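You operate a simulated robot arm through the tools that you are given. There is no shell and no other tool.

Carry out the task below with a simulated robot arm. There is one attempt and no reset: what you move stays moved.

Task
Clear the hand press and swap its die for the 36 mm die.
Fine: turn the plate to Load, finished cream button in the tray marked Pressed, old die on the die holder, plate back to Press; leave the lever.

Only the result counts: the job must be done as asked and must still hold three seconds after the hand-in. Knocking over, shifting, dropping, spilling or breaking anything else fails it.

Robot
A 7-joint arm with a three-finger gripper, fixed in place. Base frame: the origin is at the foot of the arm, x ahead of it, y to its left, z up; the work surface is at about z = 0.8. Lengths are in m, angles in rad, forces in N, time in s.
Its first joint turns from -2.897 to 2.897 rad. Payload 2.69 kg.
Tool frame: the origin (TCP) lies between the finger pads and is the grasp point; the fingertips stand 0.03 m ahead of it; z points along the fingers, y is the line along which they close. Largest opening 0.128 m; the body of the gripper starts 0.117 m behind the TCP.
Orientation is that of the tool frame in the base frame, as a unit quaternion [w, x, y, z]. With the fingers straight down and closing along the base's y, the tool's x points along the base's -x, its y along +y and its z along -z.

Tools
- The arm moves only by the tool arm_command. Its argument "targets" is a list of rows, each a list of 3 entries, a list of its own where there are three numbers: the finger opening in cm, from 0 to 12.8, then the shift along the tool's x, y, z in units of 40 mm (1.0 is 40 mm), then the turn, a rotation vector about the tool's x, y, z in units of 5 degrees (1.0 is 5 degrees). In form: [[jaw, [dx, dy, dz], [ax, ay, az]], ...]. A call has 1 to 20 rows; each row shifts and turns the commanded pose from where the row before left it, along the tool's axes as they then stand. A call with a number of a shift or a turn outside -1 to 1 is refused whole. Rows are played at 5 a second. More than 0.05 m and 0.15 rad between two rows, or a gripper value outside its range, and nothing of the call is played. A pose out of reach is approached as far as the arm can. The call stops where the force on the tool passes 40 N (or 10 N more than at its start, if that is more) or the arm is blocked; 0.2 s more then pass. Each finger halts on what it meets, pressing with about 24 N; the grip force reading is that of the motor and also rises with nothing between the fingers. The clock runs only during rows and for 0.2 s after the last one: add rows that do not move to give the fingers time. It gives the time, the measured TCP pose, the force on the tool (base axes), the opening and the grip force at its end, in the units of the frame above (readings bear some noise), with the torque about the TCP (base axes, N m) and any sound that the robot's microphone picked up, and new pictures: "show" is both (left out), scene, wrist or none.
- Cameras (640 x 400 px; columns grow to the right, rows downward): "scene" is fixed at [0.3992, -0.4998, 1.376]; the picture's right is [0.98, -0.20, 0.00], its down [-0.06, -0.28, -0.96] and it looks along [0.19, 0.94, -0.28] (base axes); focal length 364 px, centre (320, 200). "wrist" rides on the gripper at [0.058, 0.054, -0.131] in the tool frame; the picture's right is [-0.68, 0.74, 0.00], its down [-0.62, -0.57, -0.55] and it looks along [-0.40, -0.37, 0.84] (tool axes); focal length 234 px, centre (320, 200). There is no depth. A picture from a camera that has moved, and an enlarged one, comes with that camera's place and axes in the base frame and with its lens.
- lift_body(by): slides the trunk up (or, below 0, down) by that many m; the arm rides with it, the base frame stays. It gives what a move gives, with no picture.
- inspect(camera, box): a new picture of the part [left, top, right, bottom] of that camera's present view, enlarged. It takes no simulated time.
- hand_in(): hands the job in; it is judged then, once.

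Nothing tells you positions but the pictures and the camera data. Unless the task says otherwise, let go and move clear before handing in.

The tools are called by a JSON object that holds its "method" and its "body". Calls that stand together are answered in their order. arm_command: Moves the arm, as the interface text tells. Its arguments: {"type":"object","properties":{"targets":{"type":"array"},"show":{"type":"string","enum":["both","scene","wrist","none"]}},"required":["targets"]} The other tools are called the same way: lift_body (by) slides the trunk up or down; inspect (camera, box) takes an enlarged picture of a part of a camera's view; hand_in () hands the job in.

At the start:

```text
t: 0.0
tcp_pos: [0.6169, 0.4725, 1.1752]
tool_rot: [0.0, 0.001, 1.0, 0.0]
wrist_force: [0.7, -0.4, -0.4]
moment: [0.0, 0.03, -0.02]
gripper_width: 0.1279
grip_force: 0.0
trunk travel left (down, up): [-0.15, 0.2]
```

scene: 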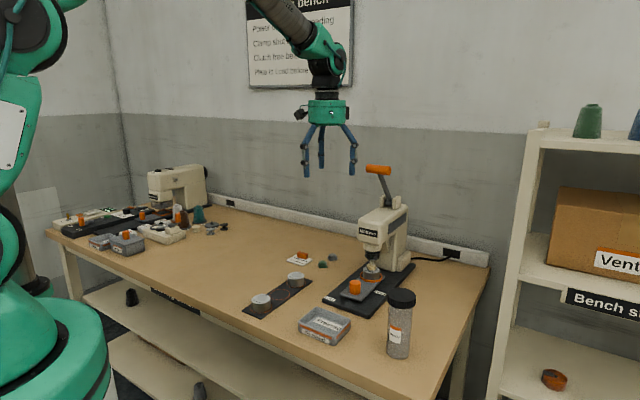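
wrist: 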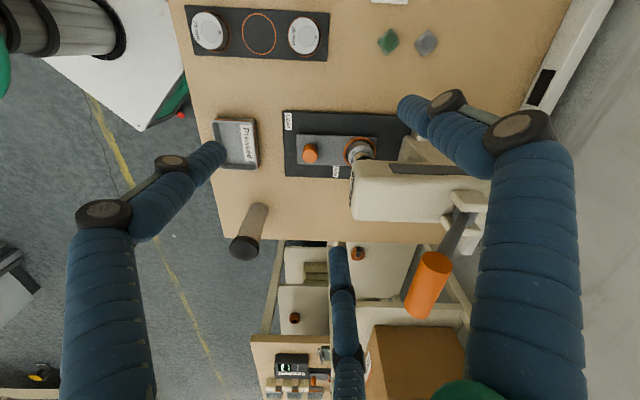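

I see a bench with a hand press, a dark mat with dies (the die holder), a Pressed tray, and a bottle. First I look closer at each of them before moving.

{"method": "inspect", "body": {"camera": "scene", "box": [230, 240, 430, 365]}}

{"method": "inspect", "body": {"camera": "scene", "box": [320, 155, 440, 310]}}

{"method": "inspect", "body": {"camera": "wrist", "box": [180, 0, 340, 100]}}

{"method": "inspect", "body": {"camera": "wrist", "box": [270, 90, 430, 190]}}

{"method": "inspect", "body": {"camera": "scene", "box": [230, 0, 370, 90]}}

```text
3.20 times, centred on (330, 302) of scene
camera zoom: at [0.3992, -0.4998, 1.376], right [0.98, -0.2, 0.0], down [-0.06, -0.28, -0.96], along [0.19, 0.94, -0.28], focal length 1165 px, centre (288, -128)
```

zoom: 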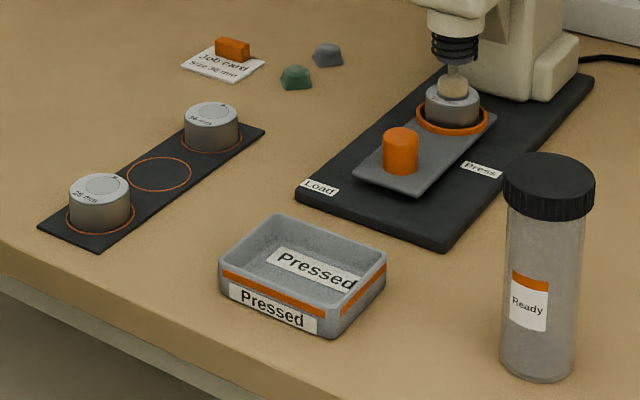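

```text
2.58 times, centred on (380, 232) of scene
camera zoom: at [0.3992, -0.4998, 1.376], right [0.98, -0.2, 0.0], down [-0.06, -0.28, -0.96], along [0.19, 0.94, -0.28], focal length 940 px, centre (165, 116)
```

zoom: 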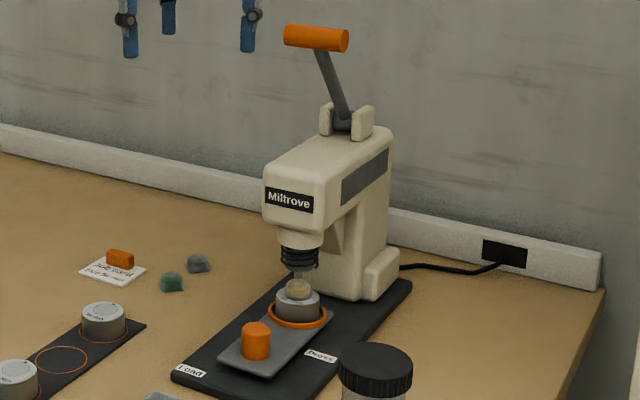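

```text
4.00 times, centred on (260, 50) of wrist
camera zoom: at [0.5593, 0.5278, 1.307], right [0.68, 0.74, 0.0], down [0.62, -0.57, 0.55], along [0.4, -0.37, -0.84], focal length 937 px, centre (560, 800)
```

zoom: 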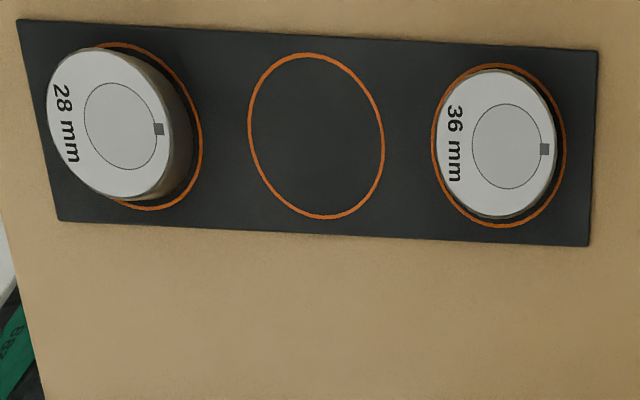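

```text
4.00 times, centred on (350, 140) of wrist
camera zoom: at [0.5593, 0.5278, 1.307], right [0.68, 0.74, 0.0], down [0.62, -0.57, 0.55], along [0.4, -0.37, -0.84], focal length 937 px, centre (200, 440)
```

zoom: 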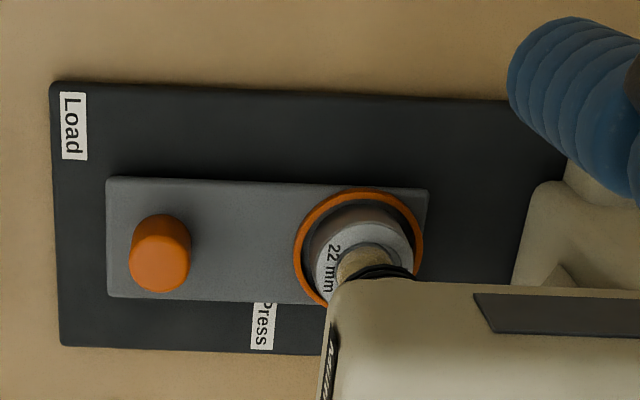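

```text
4.44 times, centred on (300, 45) of scene
camera zoom: at [0.3992, -0.4998, 1.376], right [0.98, -0.2, 0.0], down [-0.06, -0.28, -0.96], along [0.19, 0.94, -0.28], focal length 1618 px, centre (409, 889)
```

zoom: 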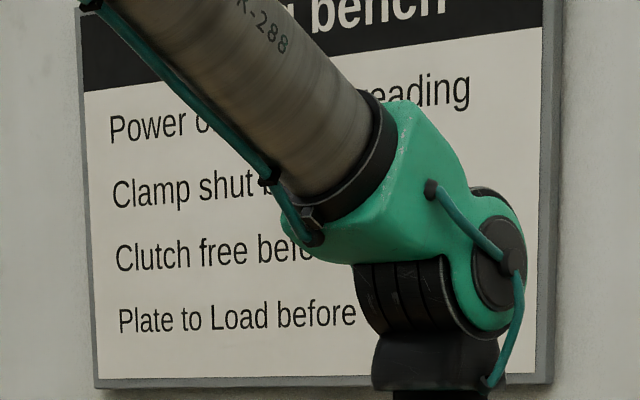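

Dies sit on a mat (28 mm at about (0.41,0.41), empty ring (0.47,0.46), 36 mm at about (0.53,0.52)); the press plate runs along a 45° line with its knob near (0.68,0.39) and die near (0.756,0.463). I look closer at the gripper and the plate before moving.

{"method": "inspect", "body": {"camera": "scene", "box": [270, 80, 390, 190]}}

{"method": "inspect", "body": {"camera": "scene", "box": [330, 240, 420, 310]}}

{"method": "inspect", "body": {"camera": "scene", "box": [280, 240, 350, 280]}}

{"method": "inspect", "body": {"camera": "wrist", "box": [190, 90, 460, 290]}}

```text
3.64 times, centred on (330, 135) of scene
camera zoom: at [0.3992, -0.4998, 1.376], right [0.98, -0.2, 0.0], down [-0.06, -0.28, -0.96], along [0.19, 0.94, -0.28], focal length 1324 px, centre (284, 436)
```

zoom: 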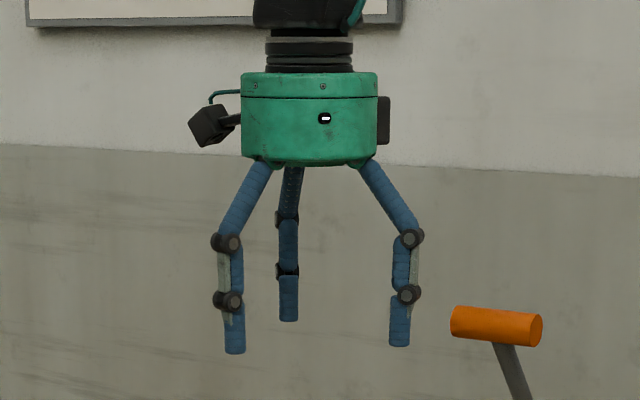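

```text
5.71 times, centred on (375, 275) of scene
camera zoom: at [0.3992, -0.4998, 1.376], right [0.98, -0.2, 0.0], down [-0.06, -0.28, -0.96], along [0.19, 0.94, -0.28], focal length 2080 px, centre (6, -229)
```

zoom: 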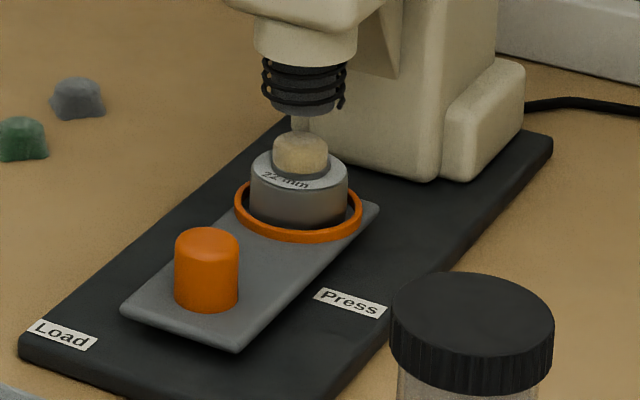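

```text
9.14 times, centred on (315, 260) of scene
camera zoom: at [0.3992, -0.4998, 1.376], right [0.98, -0.2, 0.0], down [-0.06, -0.28, -0.96], along [0.19, 0.94, -0.28], focal length 3328 px, centre (366, -349)
```

zoom: 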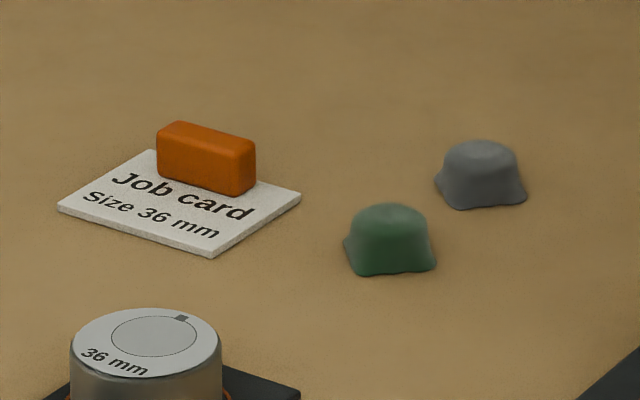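

```text
2.00 times, centred on (325, 190) of wrist
camera zoom: at [0.5593, 0.5278, 1.307], right [0.68, 0.74, 0.0], down [0.62, -0.57, 0.55], along [0.4, -0.37, -0.84], focal length 468 px, centre (310, 220)
```

zoom: 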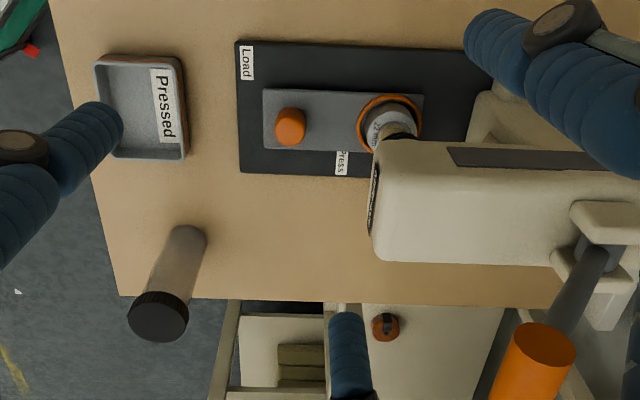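

The hand looks like three fingers (one on tool +y, two on -y). I turn the tool 45° so it lines up with the press axis, then move to the front of the press for a close look at the plate.

{"method": "arm_command", "body": {"targets": [[12.8, [0, 0, 0], [0, 0, -1]], [12.8, [0, 0, 0], [0, 0, -1]], [12.8, [0, 0, 0], [0, 0, -1]], [12.8, [0, 0, 0], [0, 0, -1]], [12.8, [0, 0, 0], [0, 0, -1]], [12.8, [0, 0, 0], [0, 0, -1]], [12.8, [0, 0, 0], [0, 0, -1]], [12.8, [0, 0, 0], [0, 0, -1]], [12.8, [0, 0, 0], [0, 0, -1]], [12.8, [0.6, -0.48, 0.475], [0, 0, 0]], [12.8, [0.6, -0.48, 0.475], [0, 0, 0]], [12.8, [0.6, -0.48, 0.475], [0, 0, 0]], [12.8, [0.6, -0.48, 0.475], [0, 0, 0]], [12.8, [0.6, -0.48, 0.475], [0, 0, 0]], [12.8, [0, 0, 0], [0, 0, 0]]], "show": "both"}}

```text
t: 3.2
tcp_pos: [0.6033, 0.3204, 1.0817]
tool_rot: [0.0, -0.382, 0.924, 0.0]
wrist_force: [0.7, 0.4, 0.2]
moment: [0.07, 0.02, 0.0]
gripper_width: 0.128
grip_force: 0.1
trunk travel left (down, up): [-0.15, 0.2]
camera wrist: at [0.5238, 0.3173, 1.2123], right [-0.04, 1.0, 0.0], down [0.84, 0.04, 0.55], along [0.55, 0.02, -0.84], focal length 234 px, centre (320, 200)
```

scene: 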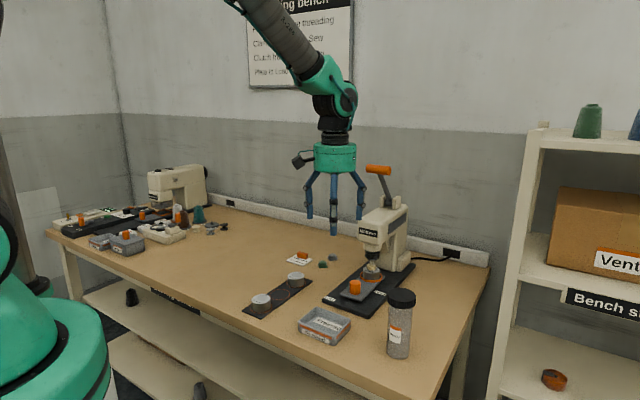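
wrist: 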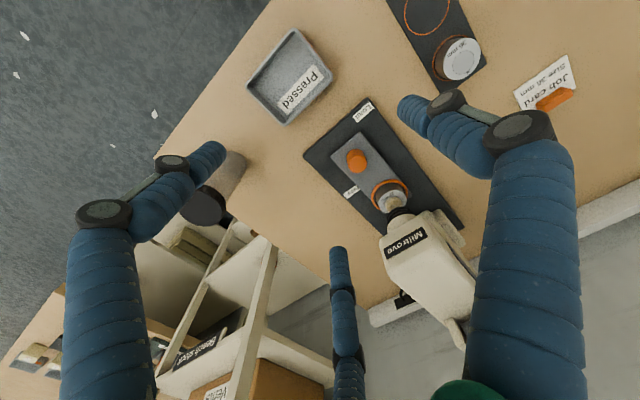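

The view over the plate is now open. I enlarge it to look for the pivot.

{"method": "inspect", "body": {"camera": "wrist", "box": [290, 90, 450, 250]}}

{"method": "inspect", "body": {"camera": "wrist", "box": [320, 130, 420, 220]}}

{"method": "inspect", "body": {"camera": "wrist", "box": [390, 0, 590, 120]}}

```text
2.50 times, centred on (370, 170) of wrist
camera zoom: at [0.5238, 0.3173, 1.2123], right [-0.04, 1.0, 0.0], down [0.84, 0.04, 0.55], along [0.55, 0.02, -0.84], focal length 585 px, centre (195, 275)
```

zoom: 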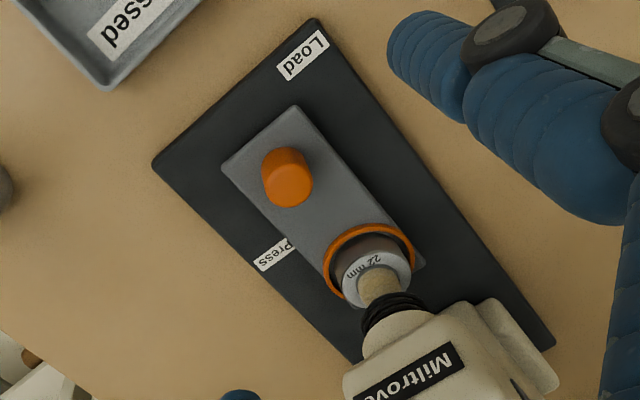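

```text
4.44 times, centred on (370, 175) of wrist
camera zoom: at [0.5238, 0.3173, 1.2123], right [-0.04, 1.0, 0.0], down [0.84, 0.04, 0.55], along [0.55, 0.02, -0.84], focal length 1041 px, centre (98, 311)
```

zoom: 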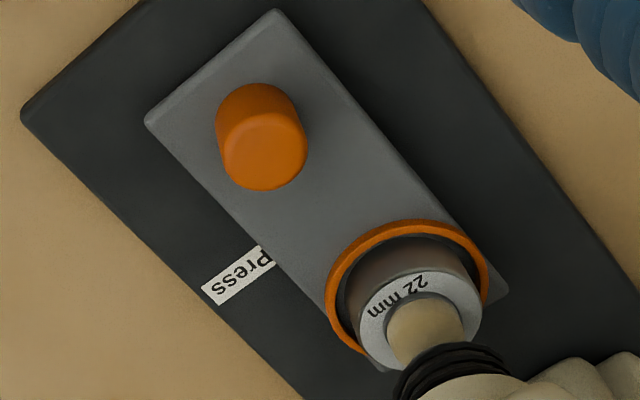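

```text
3.20 times, centred on (490, 60) of wrist
camera zoom: at [0.5238, 0.3173, 1.2123], right [-0.04, 1.0, 0.0], down [0.84, 0.04, 0.55], along [0.55, 0.02, -0.84], focal length 749 px, centre (-224, 648)
```

zoom: 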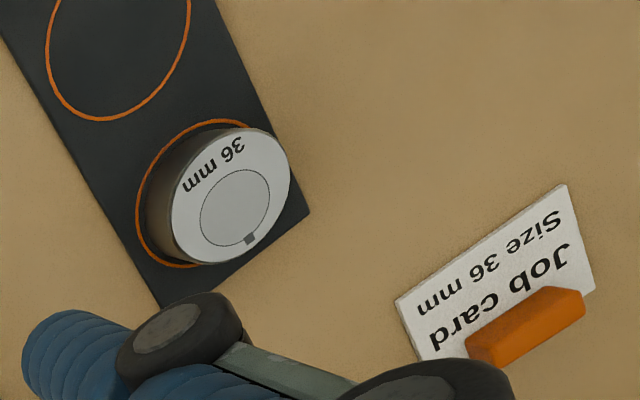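

No pivot mark is visible on the plate; its centre lies midway between knob and seat, so I will test by gently caging the knob. I tilt the tool back from the press head and go to a pose just before the knob, with the fingers partly closed to see how they move.

{"method": "arm_command", "body": {"targets": [[10, [-0.336, -0.038, 0.807], [0, 0, 0]], [8, [-0.336, -0.038, 0.807], [0, 0, 0]], [7, [-0.336, -0.038, 0.807], [0, 0, 0]], [6, [-0.336, -0.038, 0.807], [0, 0, 0]], [6, [0, 0, 0], [0, -1, 0]], [6, [0, 0, 0], [0, -1, 0]], [6, [0, 0, 0], [0, -1, 0]], [6, [0, 0, 0], [0, -1, 0]], [6, [0, 0, 0], [0, -1, 0]], [6, [0, 0, 0], [0, -1, 0]], [6, [0, 0, 0], [0, 0, 0]]], "show": "both"}}

```text
t: 5.6
tcp_pos: [0.6423, 0.3543, 0.9526]
tool_rot: [0.24, -0.369, 0.892, 0.099]
wrist_force: [-0.4, 0.7, 0.8]
moment: [0.04, -0.02, 0.01]
gripper_width: 0.0601
grip_force: 0.2
trunk travel left (down, up): [-0.15, 0.2]
camera wrist: at [0.5234, 0.3104, 1.0359], right [-0.11, 0.93, 0.34], down [0.58, -0.22, 0.78], along [0.81, 0.28, -0.52], focal length 234 px, centre (320, 200)
```

scene: 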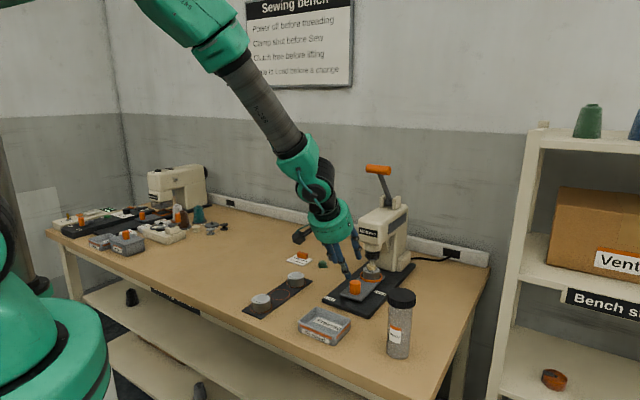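
wrist: 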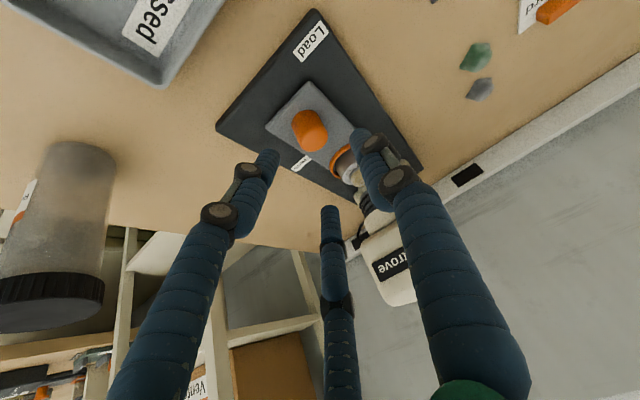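

The three fingers close together onto the centre. I reduce the tilt to 15° so no finger touches the plate, then lower a loose cage around the knob.

{"method": "arm_command", "body": {"targets": [[6, [0, 0, 0], [0, 1, 0]], [6, [0, 0, 0], [0, 1, 0]], [6, [0, 0, 0], [0, 1, 0]], [6, [-0.68, -0.05, 0], [0, 0, 0]], [6, [0, 0, 0.6], [0, 0, 0]], [6, [0, 0, 0.6], [0, 0, 0]], [6, [0, 0, 0.6], [0, 0, 0]], [6, [0, 0, 0.47], [0, 0, 0]], [6, [0, 0, 0], [0, 0, 0]]], "show": "both"}}

{"method": "inspect", "body": {"camera": "scene", "box": [310, 220, 430, 310]}}

{"method": "inspect", "body": {"camera": "wrist", "box": [220, 80, 440, 260]}}

```text
t: 7.6
tcp_pos: [0.6809, 0.3902, 0.8699]
tool_rot: [0.121, -0.379, 0.916, 0.049]
wrist_force: [1.2, -0.7, -0.8]
moment: [0.02, 0.04, 0.02]
gripper_width: 0.0601
grip_force: 0.1
trunk travel left (down, up): [-0.15, 0.2]
camera wrist: at [0.5794, 0.3641, 0.9813], right [-0.06, 0.98, 0.17], down [0.72, -0.08, 0.69], along [0.69, 0.17, -0.7], focal length 234 px, centre (320, 200)
```

scene: 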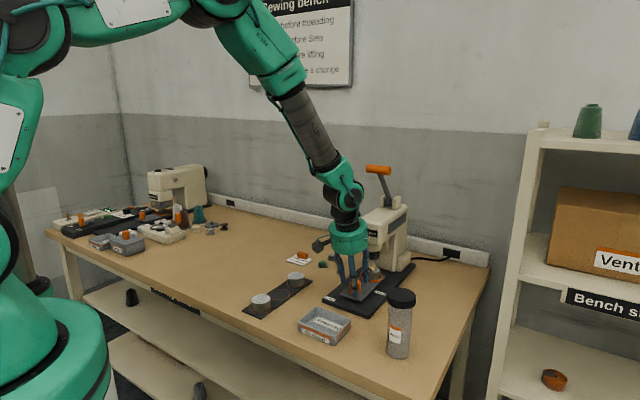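
wrist: 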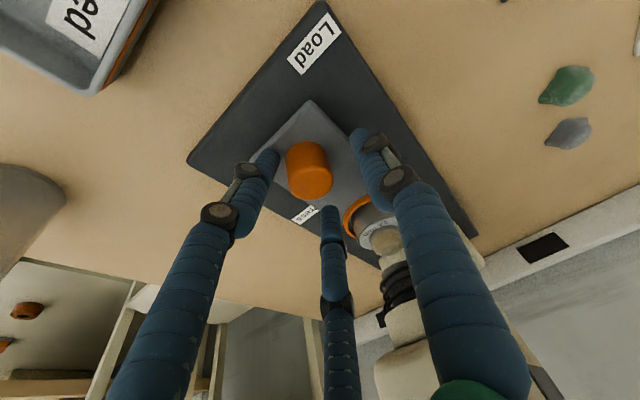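

```text
4.44 times, centred on (370, 265) of scene
camera zoom: at [0.3992, -0.4998, 1.376], right [0.98, -0.2, 0.0], down [-0.06, -0.28, -0.96], along [0.19, 0.94, -0.28], focal length 1618 px, centre (98, -89)
```

zoom: 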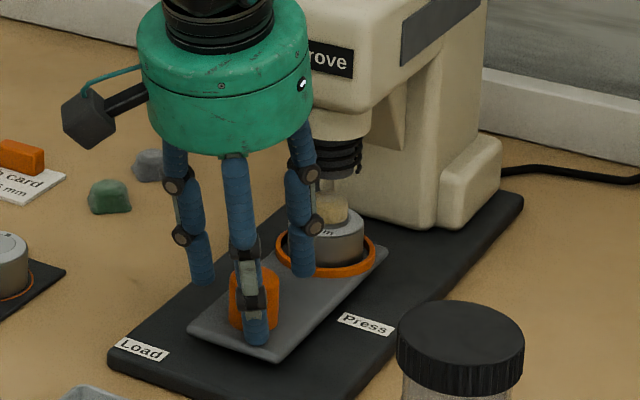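

```text
2.22 times, centred on (330, 170) of wrist
camera zoom: at [0.5794, 0.3641, 0.9813], right [-0.06, 0.98, 0.17], down [0.72, -0.08, 0.69], along [0.69, 0.17, -0.7], focal length 520 px, centre (298, 267)
```

zoom: 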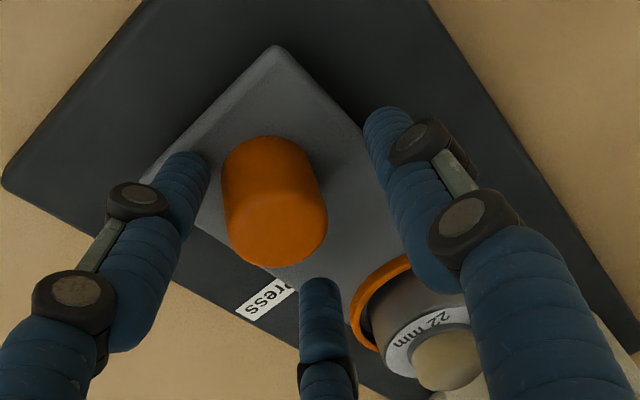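

The fingers cage the knob, centred within about a millimetre. I close lightly on the knob and then test a few millimetres sideways for free travel.

{"method": "arm_command", "body": {"targets": [[4, [0, 0, 0], [0, 0, 0]], [2.4, [0, 0, 0], [0, 0, 0]], [2.4, [0, 0, 0], [0, 0, 0]], [2.4, [0, 0, 0], [0, 0, 0]]], "show": "wrist"}}

{"method": "inspect", "body": {"camera": "wrist", "box": [220, 80, 440, 260]}}

{"method": "inspect", "body": {"camera": "scene", "box": [310, 220, 430, 310]}}

```text
t: 8.6
tcp_pos: [0.6789, 0.3872, 0.8701]
tool_rot: [0.119, -0.38, 0.916, 0.05]
wrist_force: [-2.3, -36.0, -0.2]
moment: [-1.16, 0.18, -0.03]
gripper_width: 0.047
grip_force: 17.6
trunk travel left (down, up): [-0.15, 0.2]
camera wrist: at [0.5785, 0.362, 0.9812], right [-0.06, 0.98, 0.18], down [0.72, -0.08, 0.69], along [0.69, 0.17, -0.7], focal length 234 px, centre (320, 200)
```

wrist: 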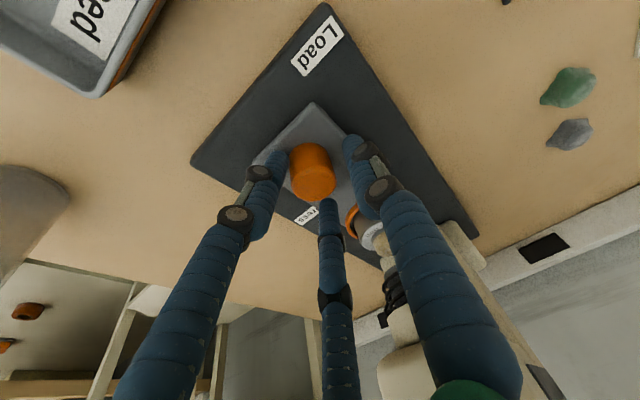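

```text
2.22 times, centred on (330, 170) of wrist
camera zoom: at [0.5785, 0.362, 0.9812], right [-0.06, 0.98, 0.18], down [0.72, -0.08, 0.69], along [0.69, 0.17, -0.7], focal length 520 px, centre (298, 267)
```

zoom: 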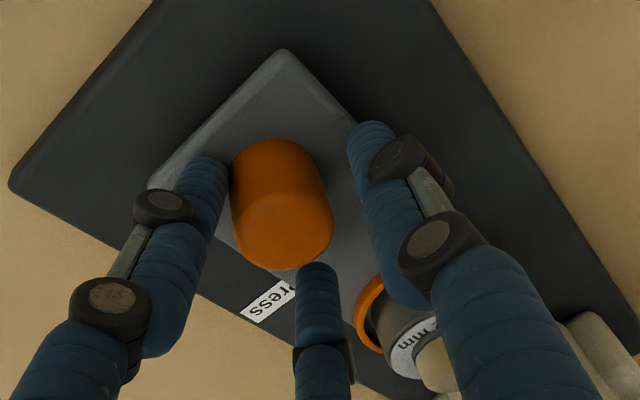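

```text
4.44 times, centred on (370, 265) of scene
camera zoom: at [0.3992, -0.4998, 1.376], right [0.98, -0.2, 0.0], down [-0.06, -0.28, -0.96], along [0.19, 0.94, -0.28], focal length 1618 px, centre (98, -89)
```

zoom: 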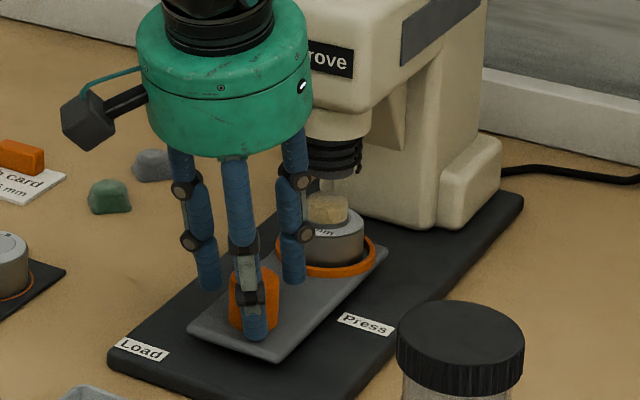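

The hand is truly three-fingered: one finger met the knob first (36 N in y), so the knob lies a few mm nearer to -y than I took it, about (0.678, 0.384). I open, recentre, and close again.

{"method": "arm_command", "body": {"targets": [[6, [0, 0, 0], [0, 0, 0]], [6, [0, 0, 0], [0, 0, 0]], [6, [0.214, -0.062, -0.057], [0, 0, 0]], [6, [0, 0, 0], [0, 0, 0]], [5, [0, 0, 0], [0, 0, 0]], [4.4, [0, 0, 0], [0, 0, 0]], [4.0, [0, 0, 0], [0, 0, 0]], [3.8, [0, 0, 0], [0, 0, 0]]], "show": "wrist"}}

{"method": "inspect", "body": {"camera": "wrist", "box": [240, 100, 400, 230]}}

```text
t: 10.4
tcp_pos: [0.6752, 0.3812, 0.8716]
tool_rot: [0.12, -0.379, 0.916, 0.05]
wrist_force: [2.2, 1.6, 0.2]
moment: [0.0, -0.02, -0.03]
gripper_width: 0.0392
grip_force: 1.1
trunk travel left (down, up): [-0.15, 0.2]
camera wrist: at [0.5746, 0.3554, 0.9822], right [-0.06, 0.98, 0.18], down [0.72, -0.08, 0.69], along [0.69, 0.17, -0.7], focal length 234 px, centre (320, 200)
```

wrist: 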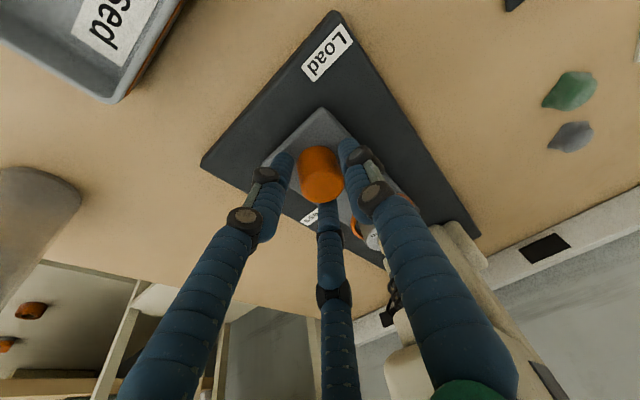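

```text
3.08 times, centred on (320, 165) of wrist
camera zoom: at [0.5746, 0.3554, 0.9822], right [-0.06, 0.98, 0.18], down [0.72, -0.08, 0.69], along [0.69, 0.17, -0.7], focal length 720 px, centre (320, 308)
```

zoom: 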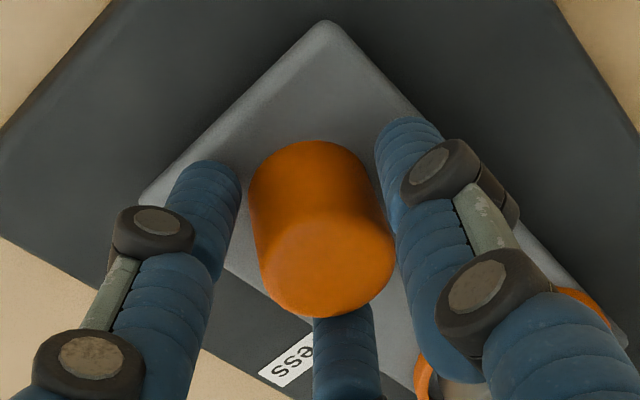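

Now nearly centred with little force. I close the rest of the way gently.

{"method": "arm_command", "body": {"targets": [[3.5, [0, 0, 0], [0, 0, 0]], [3.3, [0, 0, 0], [0, 0, 0]], [3.1, [0, 0, 0], [0, 0, 0]], [3.0, [0, 0, 0], [0, 0, 0]]], "show": "wrist"}}

{"method": "inspect", "body": {"camera": "wrist", "box": [240, 100, 400, 230]}}

```text
t: 11.4
tcp_pos: [0.6763, 0.3815, 0.8726]
tool_rot: [0.12, -0.38, 0.916, 0.05]
wrist_force: [11.3, 1.5, 2.1]
moment: [0.04, -0.14, -0.02]
gripper_width: 0.0375
grip_force: 6.1
trunk travel left (down, up): [-0.15, 0.2]
camera wrist: at [0.5752, 0.3556, 0.9823], right [-0.06, 0.98, 0.18], down [0.72, -0.08, 0.69], along [0.69, 0.17, -0.7], focal length 234 px, centre (320, 200)
```

wrist: 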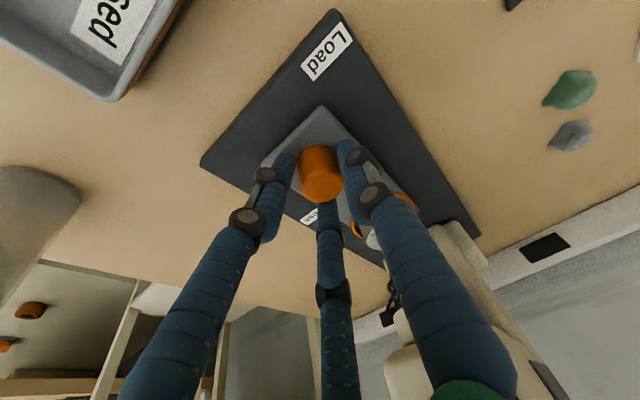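

```text
3.08 times, centred on (320, 165) of wrist
camera zoom: at [0.5752, 0.3556, 0.9823], right [-0.06, 0.98, 0.18], down [0.72, -0.08, 0.69], along [0.69, 0.17, -0.7], focal length 720 px, centre (320, 308)
```

zoom: 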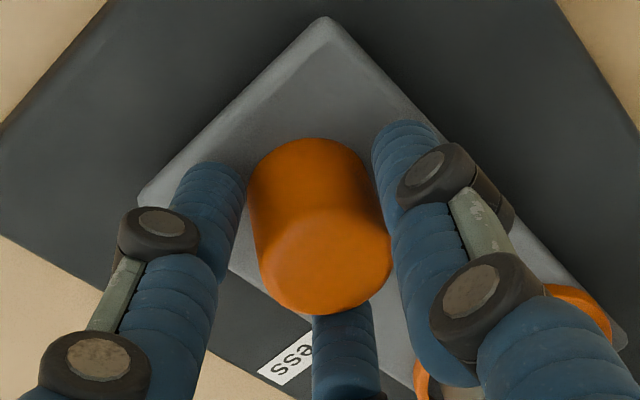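

The finger on the +x side carries the load, so I shift 2 mm toward +x and close again.

{"method": "arm_command", "body": {"targets": [[4.2, [0, 0, 0], [0, 0, 0]], [4.2, [-0.04, -0.05, 0.005], [0, 0, 0]], [3.6, [0, 0, 0], [0, 0, 0]], [3.2, [0, 0, 0], [0, 0, 0]], [3.0, [0, 0, 0], [0, 0, 0]], [2.8, [0, 0, 0], [0, 0, 0]]], "show": "none"}}

```text
t: 12.8
tcp_pos: [0.6785, 0.3806, 0.8717]
tool_rot: [0.12, -0.38, 0.916, 0.049]
wrist_force: [6.1, 1.2, -0.1]
moment: [-0.01, 0.22, -0.04]
gripper_width: 0.0331
grip_force: 45.0
trunk travel left (down, up): [-0.15, 0.2]
```

The knob is gripped (about 33 mm). Now I test small sideways moves to find the free direction, first 3 mm to the right.

{"method": "arm_command", "body": {"targets": [[2.8, [0, -0.04, 0], [0, 0, 0]], [2.8, [0, -0.04, 0], [0, 0, 0]], [2.8, [0, 0, 0], [0, 0, 0]]], "show": "wrist"}}

{"method": "inspect", "body": {"camera": "wrist", "box": [240, 100, 400, 230]}}

```text
t: 13.6
tcp_pos: [0.6782, 0.3801, 0.8724]
tool_rot: [0.121, -0.379, 0.916, 0.049]
wrist_force: [0.2, 10.5, -2.4]
moment: [1.02, 0.57, 0.04]
gripper_width: 0.0332
grip_force: 44.9
trunk travel left (down, up): [-0.15, 0.2]
stopped in row 3: the force on the tool passed its limit at 42 N (the readings are from after the stop); the commanded pose is now the measured one
camera wrist: at [0.5776, 0.3548, 0.9825], right [-0.06, 0.98, 0.18], down [0.72, -0.08, 0.69], along [0.69, 0.17, -0.7], focal length 234 px, centre (320, 200)
```

wrist: 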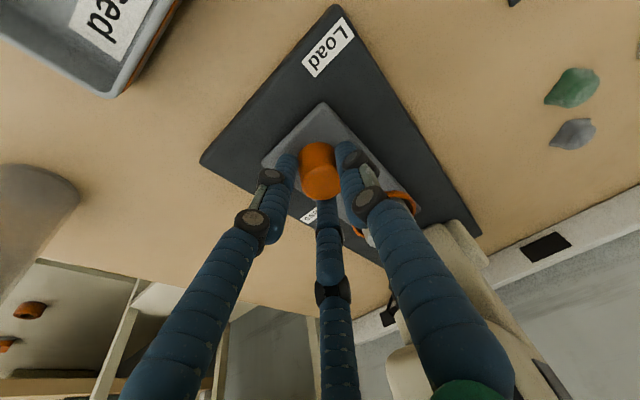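

```text
3.08 times, centred on (320, 165) of wrist
camera zoom: at [0.5776, 0.3548, 0.9825], right [-0.06, 0.98, 0.18], down [0.72, -0.08, 0.69], along [0.69, 0.17, -0.7], focal length 720 px, centre (320, 308)
```

zoom: 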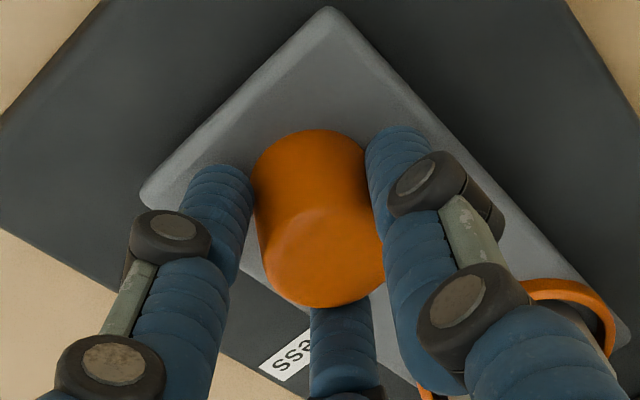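

Right is blocked. I test the same small move to the left.

{"method": "arm_command", "body": {"targets": [[2.8, [0, 0.04, 0], [0, 0, 0]], [2.8, [0, 0.04, 0], [0, 0, 0]], [2.8, [0, 0, 0], [0, 0, 0]]], "show": "none"}}

```text
t: 14.4
tcp_pos: [0.6776, 0.3793, 0.8714]
tool_rot: [0.121, -0.379, 0.916, 0.05]
wrist_force: [22.4, -22.2, -3.3]
moment: [-0.93, -0.23, -0.16]
gripper_width: 0.0332
grip_force: 44.6
trunk travel left (down, up): [-0.15, 0.2]
```

The knob does not shift either way with about 30 N, so it must be the pivot itself: the plate turns about the knob, and the labels (45° outside either end) suggest the seat swings 90° to the left for Load. I relax the side load and try twisting the knob counter-clockwise by 5°.

{"method": "arm_command", "body": {"targets": [[2.8, [0, -0.035, 0], [0, 0, 0]], [2.8, [0, -0.035, 0], [0, 0, 0]], [2.8, [0, 0, 0], [0, 0, 0]]], "show": "none"}}

{"method": "arm_command", "body": {"targets": [[2.8, [0, -0.006, 0], [-0.13, 0, -0.483]], [2.8, [0, -0.006, 0], [-0.13, 0, -0.483]], [2.8, [0, 0, 0], [0, 0, 0]]], "show": "wrist"}}

{"method": "inspect", "body": {"camera": "wrist", "box": [240, 100, 400, 230]}}

{"method": "inspect", "body": {"camera": "scene", "box": [310, 220, 430, 310]}}

```text
t: 15.2
tcp_pos: [0.6788, 0.3805, 0.872]
tool_rot: [0.12, -0.381, 0.916, 0.05]
wrist_force: [3.6, 9.6, 0.7]
moment: [0.42, 0.62, 0.01]
gripper_width: 0.0332
grip_force: 44.9
trunk travel left (down, up): [-0.15, 0.2]
```

```text
t: 16.0
tcp_pos: [0.6788, 0.3806, 0.872]
tool_rot: [0.118, -0.421, 0.898, 0.055]
wrist_force: [-5.5, 25.9, 2.3]
moment: [0.45, 0.67, 0.1]
gripper_width: 0.0332
grip_force: 44.3
trunk travel left (down, up): [-0.15, 0.2]
camera wrist: at [0.5807, 0.3456, 0.9825], right [-0.15, 0.97, 0.18], down [0.72, -0.01, 0.69], along [0.67, 0.23, -0.7], focal length 234 px, centre (320, 200)
```

wrist: 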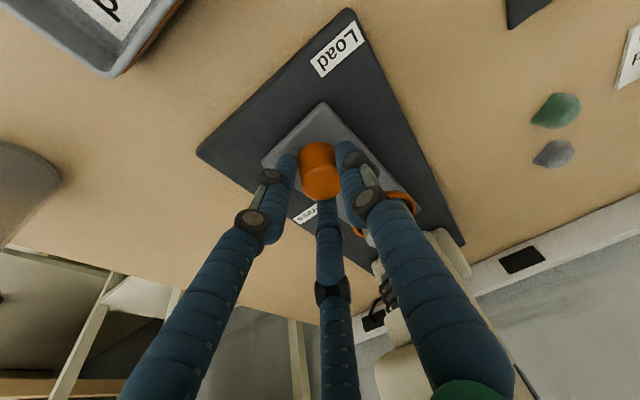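

```text
3.08 times, centred on (320, 165) of wrist
camera zoom: at [0.5807, 0.3456, 0.9825], right [-0.15, 0.97, 0.18], down [0.72, -0.01, 0.69], along [0.67, 0.23, -0.7], focal length 720 px, centre (320, 308)
```

zoom: 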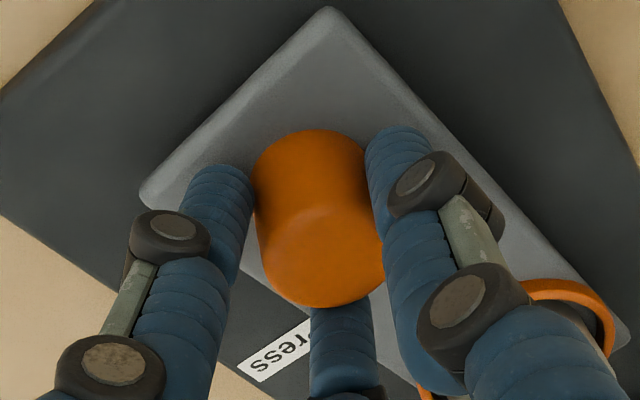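

```text
4.44 times, centred on (370, 265) of scene
camera zoom: at [0.3992, -0.4998, 1.376], right [0.98, -0.2, 0.0], down [-0.06, -0.28, -0.96], along [0.19, 0.94, -0.28], focal length 1618 px, centre (98, -89)
```

zoom: 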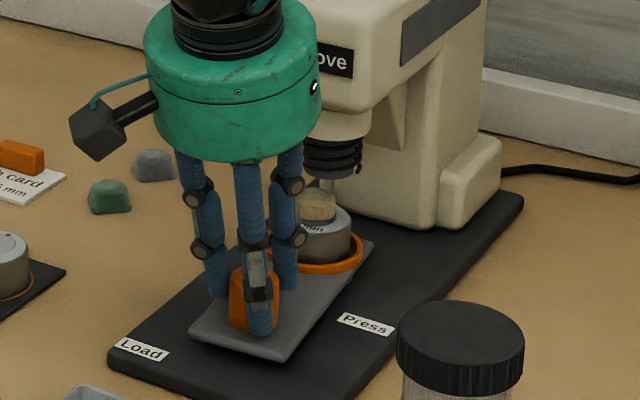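

The plate follows the twist (die and ring moved left, torque only 0.1 N m), so the knob is the pivot and counter-clockwise is right. I correct the side load and go on turning in small steps.

{"method": "arm_command", "body": {"targets": [[2.8, [-0.03, 0.043, 0.008], [0, 0, 0]], [2.8, [0, 0, 0], [-0.13, 0, -0.483]], [2.8, [0, 0, 0], [-0.13, 0, -0.483]], [2.8, [0, 0, 0], [-0.13, 0, -0.483]], [2.8, [0, 0, 0], [-0.13, 0, -0.483]], [2.8, [0, 0, 0], [0, 0, 0]]], "show": "none"}}

```text
t: 17.4
tcp_pos: [0.6796, 0.38, 0.8719]
tool_rot: [0.114, -0.497, 0.858, 0.066]
wrist_force: [12.6, -20.9, 5.5]
moment: [-0.83, -0.15, -0.11]
gripper_width: 0.0332
grip_force: 45.0
trunk travel left (down, up): [-0.15, 0.2]
```

{"method": "arm_command", "body": {"targets": [[2.8, [0.024, -0.043, -0.006], [0, 0, 0]], [2.8, [0, -0.0057, 0], [-0.13, 0, -0.483]], [2.8, [0, -0.0057, 0], [-0.13, 0, -0.483]], [2.8, [0, -0.0057, 0], [-0.13, 0, -0.483]], [2.8, [0, -0.0057, 0], [-0.13, 0, -0.483]], [2.8, [0, 0, 0], [0, 0, 0]]], "show": "wrist"}}

{"method": "inspect", "body": {"camera": "scene", "box": [310, 220, 430, 310]}}

```text
t: 18.8
tcp_pos: [0.6811, 0.3784, 0.8715]
tool_rot: [0.108, -0.569, 0.812, 0.075]
wrist_force: [8.9, -1.9, 0.4]
moment: [-0.47, -0.09, -0.06]
gripper_width: 0.0333
grip_force: 45.0
trunk travel left (down, up): [-0.15, 0.2]
camera wrist: at [0.6006, 0.3131, 0.9825], right [-0.47, 0.86, 0.18], down [0.69, 0.23, 0.69], along [0.56, 0.45, -0.7], focal length 234 px, centre (320, 200)
```

wrist: 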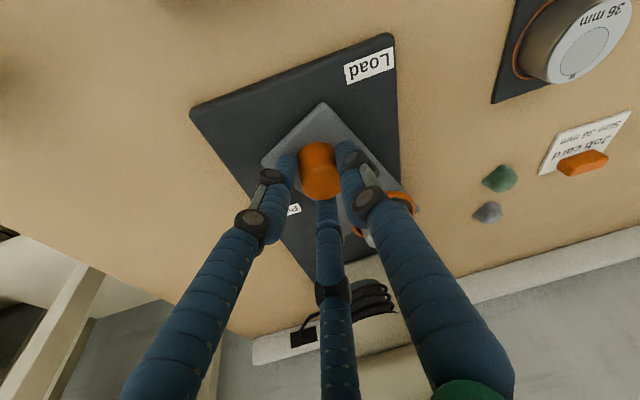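

```text
4.44 times, centred on (370, 265) of scene
camera zoom: at [0.3992, -0.4998, 1.376], right [0.98, -0.2, 0.0], down [-0.06, -0.28, -0.96], along [0.19, 0.94, -0.28], focal length 1618 px, centre (98, -89)
```

zoom: 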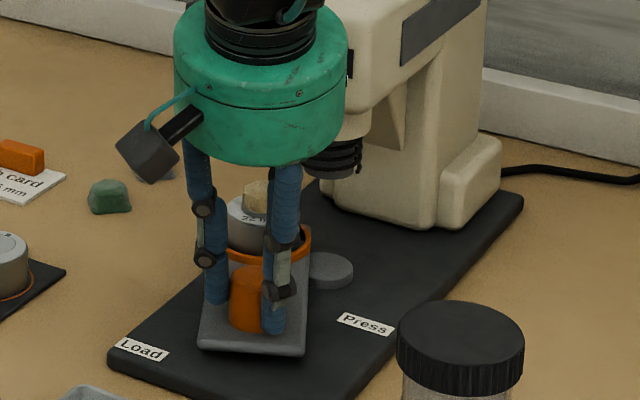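

The plate is swinging out cleanly with the button still on the die. I keep turning.

{"method": "arm_command", "body": {"targets": [[2.8, [0, -0.0057, 0], [-0.13, 0, -0.483]], [2.8, [0, -0.0057, 0], [-0.13, 0, -0.483]], [2.8, [0, -0.0057, 0], [-0.13, 0, -0.483]], [2.8, [0, -0.0057, 0], [-0.13, 0, -0.483]], [2.8, [0, -0.0057, 0], [-0.13, 0, -0.483]], [2.8, [0, -0.0057, 0], [-0.13, 0, -0.483]], [2.8, [0, 0, 0], [0, 0, 0]]], "show": "none"}}

```text
t: 20.4
tcp_pos: [0.6823, 0.3798, 0.8733]
tool_rot: [0.096, -0.671, 0.729, 0.089]
wrist_force: [14.7, 1.2, -2.2]
moment: [-0.5, -0.23, -0.06]
gripper_width: 0.0334
grip_force: 45.7
trunk travel left (down, up): [-0.15, 0.2]
```

{"method": "arm_command", "body": {"targets": [[2.8, [-0.005, -0.03, 0], [0, 0, 0]], [2.8, [0, -0.0057, 0], [-0.13, 0, -0.483]], [2.8, [0, -0.0057, 0], [-0.13, 0, -0.483]], [2.8, [0, -0.0057, 0], [-0.13, 0, -0.483]], [2.8, [0, -0.0057, 0], [-0.13, 0, -0.483]], [2.8, [0, -0.0057, 0], [-0.13, 0, -0.483]], [2.8, [0, -0.0057, 0], [-0.13, 0, -0.483]], [2.8, [0, 0, 0], [0, 0, 0]]], "show": "wrist"}}

{"method": "inspect", "body": {"camera": "scene", "box": [290, 200, 430, 310]}}

```text
t: 22.2
tcp_pos: [0.6843, 0.3791, 0.8729]
tool_rot: [-0.084, 0.761, -0.636, -0.1]
wrist_force: [11.0, 21.2, 0.5]
moment: [0.14, -0.26, -0.07]
gripper_width: 0.0331
grip_force: 44.7
trunk travel left (down, up): [-0.15, 0.2]
camera wrist: at [0.6482, 0.2815, 0.9826], right [-0.84, 0.51, 0.18], down [0.48, 0.55, 0.69], along [0.26, 0.66, -0.7], focal length 234 px, centre (320, 200)
```

wrist: 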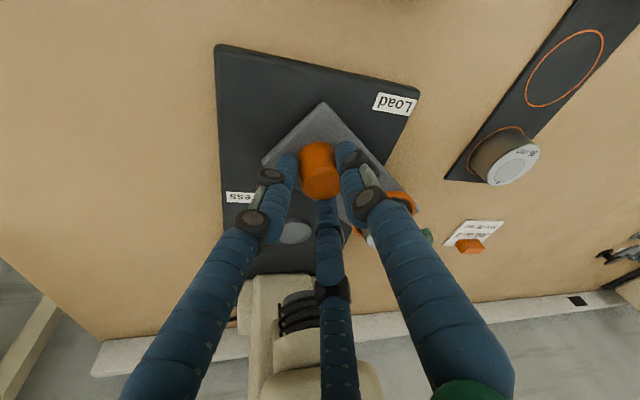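

```text
3.64 times, centred on (360, 255) of scene
camera zoom: at [0.3992, -0.4998, 1.376], right [0.98, -0.2, 0.0], down [-0.06, -0.28, -0.96], along [0.19, 0.94, -0.28], focal length 1324 px, centre (174, 0)
```

zoom: 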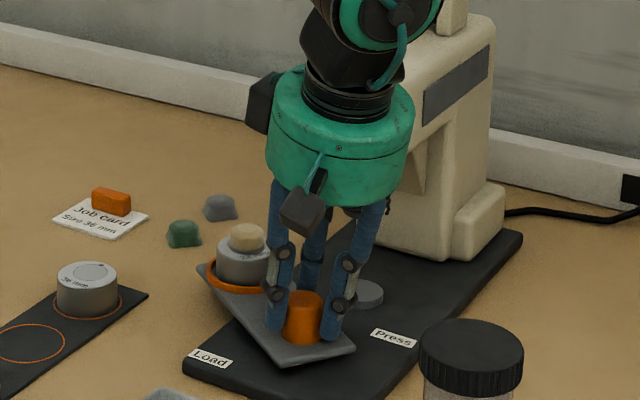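

{"method": "arm_command", "body": {"targets": [[2.8, [-0.039, -0.03, 0.01], [0, 0, 0]], [2.8, [0, -0.0057, 0], [-0.13, 0, -0.483]], [2.8, [0, -0.0057, 0], [-0.13, 0, -0.483]], [2.8, [0, -0.0057, 0], [-0.13, 0, -0.483]], [2.8, [0, -0.0057, 0], [-0.13, 0, -0.483]], [2.8, [0, 0, 0], [0, 0, 0]]], "show": "none"}}

```text
t: 23.6
tcp_pos: [0.6849, 0.38, 0.8726]
tool_rot: [-0.075, 0.813, -0.567, -0.108]
wrist_force: [9.1, -13.2, 4.6]
moment: [-0.95, -0.45, 0.0]
gripper_width: 0.033
grip_force: 44.6
trunk travel left (down, up): [-0.15, 0.2]
```

{"method": "arm_command", "body": {"targets": [[2.8, [0.025, -0.008, -0.006], [0, 0, 0]], [2.8, [0, -0.0057, 0], [-0.13, 0, -0.483]], [2.8, [0, -0.0057, 0], [-0.13, 0, -0.483]], [2.8, [0, -0.0057, 0], [-0.13, 0, -0.483]], [2.8, [0, -0.0057, 0], [-0.13, 0, -0.483]], [2.8, [0, 0, 0], [0, 0, 0]]], "show": "wrist"}}

{"method": "inspect", "body": {"camera": "scene", "box": [290, 200, 430, 310]}}

```text
t: 25.0
tcp_pos: [0.6859, 0.3793, 0.872]
tool_rot: [-0.065, 0.861, -0.492, -0.114]
wrist_force: [-1.9, -3.4, 1.0]
moment: [-0.47, -0.01, 0.05]
gripper_width: 0.0332
grip_force: 45.3
trunk travel left (down, up): [-0.15, 0.2]
camera wrist: at [0.6864, 0.2761, 0.9827], right [-0.97, 0.19, 0.18], down [0.26, 0.68, 0.69], along [0.01, 0.71, -0.7], focal length 234 px, centre (320, 200)
```

wrist: 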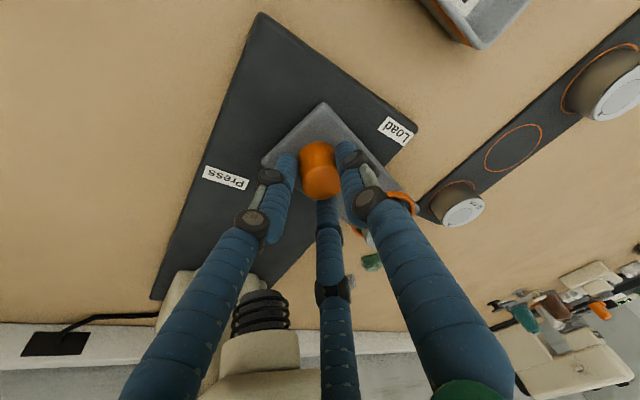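

```text
3.64 times, centred on (360, 255) of scene
camera zoom: at [0.3992, -0.4998, 1.376], right [0.98, -0.2, 0.0], down [-0.06, -0.28, -0.96], along [0.19, 0.94, -0.28], focal length 1324 px, centre (174, 0)
```

zoom: 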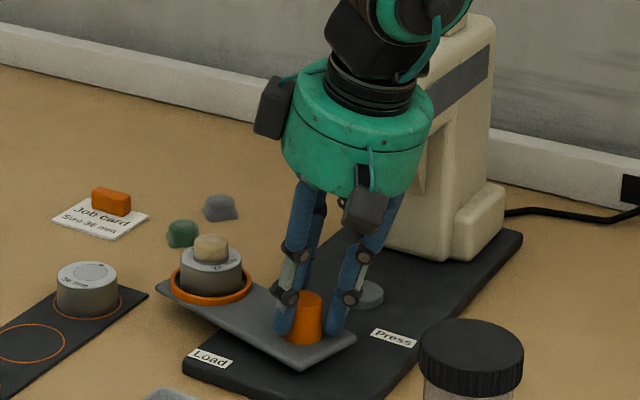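

About 75° turned. I continue in small steps, watching for the end stop.

{"method": "arm_command", "body": {"targets": [[2.8, [0, -0.0057, 0], [-0.13, 0, -0.483]], [2.8, [0, -0.0057, 0], [-0.13, 0, -0.483]], [2.8, [0, -0.0057, 0], [-0.13, 0, -0.483]], [2.8, [0, -0.0057, 0], [-0.13, 0, -0.483]], [2.8, [0, 0, 0], [0, 0, 0]]], "show": "none"}}

```text
t: 26.2
tcp_pos: [0.6875, 0.3805, 0.8717]
tool_rot: [-0.056, 0.9, -0.416, -0.119]
wrist_force: [-6.3, 8.9, -1.4]
moment: [-0.11, 0.06, 0.05]
gripper_width: 0.0332
grip_force: 45.6
trunk travel left (down, up): [-0.15, 0.2]
```

{"method": "arm_command", "body": {"targets": [[2.8, [-0.01, -0.0057, 0], [-0.13, 0, -0.483]], [2.8, [-0.01, -0.0057, 0], [-0.13, 0, -0.483]], [2.8, [0, 0, 0], [0, 0, 0]]], "show": "wrist"}}

{"method": "inspect", "body": {"camera": "scene", "box": [290, 200, 430, 310]}}

```text
t: 27.0
tcp_pos: [0.6864, 0.3816, 0.8718]
tool_rot: [-0.051, 0.917, -0.377, -0.121]
wrist_force: [-6.1, 11.9, 1.2]
moment: [-0.03, 0.09, -0.05]
gripper_width: 0.0334
grip_force: 45.0
trunk travel left (down, up): [-0.15, 0.2]
camera wrist: at [0.7148, 0.2806, 0.9827], right [-0.98, -0.06, 0.18], down [0.08, 0.72, 0.69], along [-0.17, 0.69, -0.7], focal length 234 px, centre (320, 200)
```

wrist: 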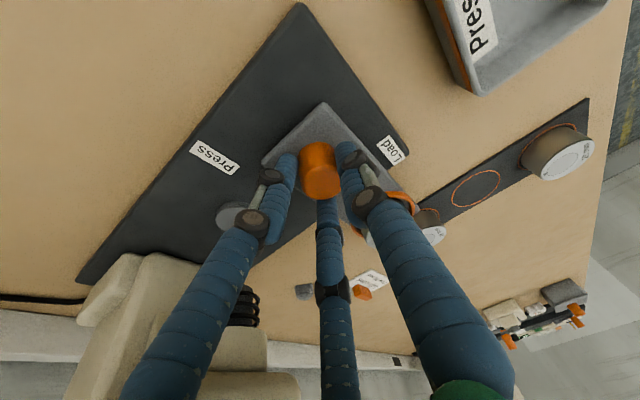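

```text
3.64 times, centred on (360, 255) of scene
camera zoom: at [0.3992, -0.4998, 1.376], right [0.98, -0.2, 0.0], down [-0.06, -0.28, -0.96], along [0.19, 0.94, -0.28], focal length 1324 px, centre (174, 0)
```

zoom: 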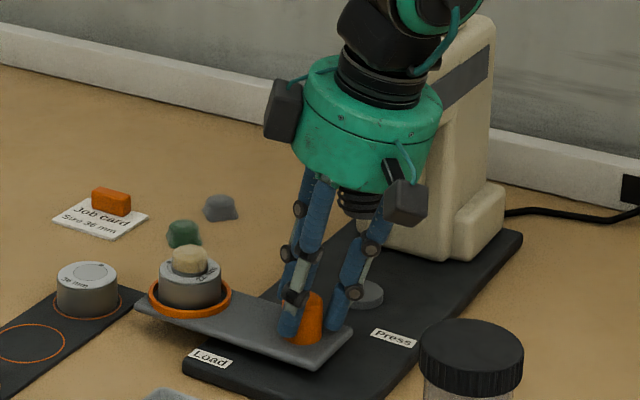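

At about 90° and still free. I try a little further to find the stop.

{"method": "arm_command", "body": {"targets": [[2.8, [0, -0.0057, 0], [-0.13, 0, -0.483]], [2.8, [0, -0.0057, 0], [-0.13, 0, -0.483]], [2.8, [0, 0, 0], [0, 0, 0]]], "show": "wrist"}}

{"method": "inspect", "body": {"camera": "scene", "box": [290, 200, 430, 310]}}

```text
t: 27.8
tcp_pos: [0.688, 0.3818, 0.8732]
tool_rot: [-0.045, 0.932, -0.337, -0.123]
wrist_force: [-2.4, 6.2, 4.0]
moment: [-0.29, -0.17, -0.01]
gripper_width: 0.033
grip_force: 45.5
trunk travel left (down, up): [-0.15, 0.2]
camera wrist: at [0.7238, 0.2838, 0.9829], right [-0.97, -0.15, 0.17], down [0.01, 0.72, 0.69], along [-0.23, 0.67, -0.7], focal length 234 px, centre (320, 200)
```

wrist: 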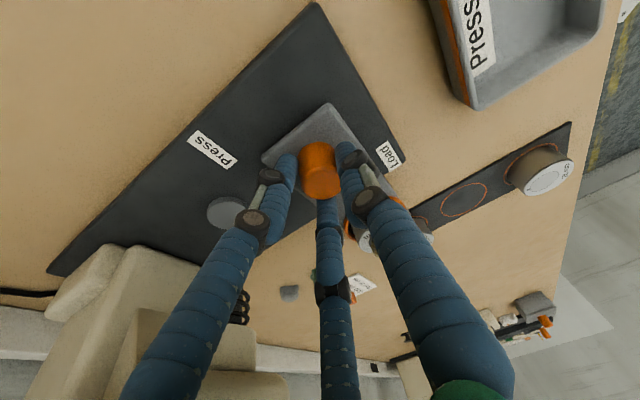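

```text
3.64 times, centred on (360, 255) of scene
camera zoom: at [0.3992, -0.4998, 1.376], right [0.98, -0.2, 0.0], down [-0.06, -0.28, -0.96], along [0.19, 0.94, -0.28], focal length 1324 px, centre (174, 0)
```

zoom: 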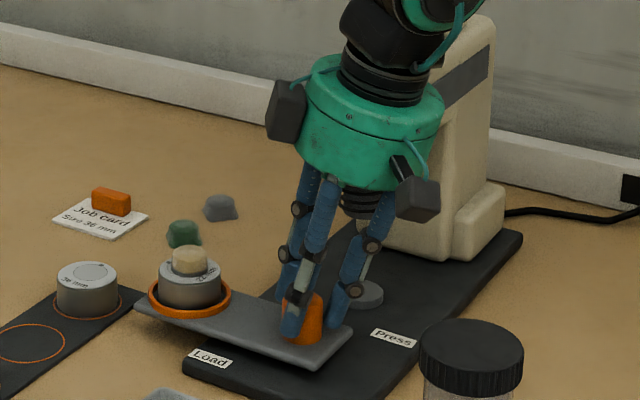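

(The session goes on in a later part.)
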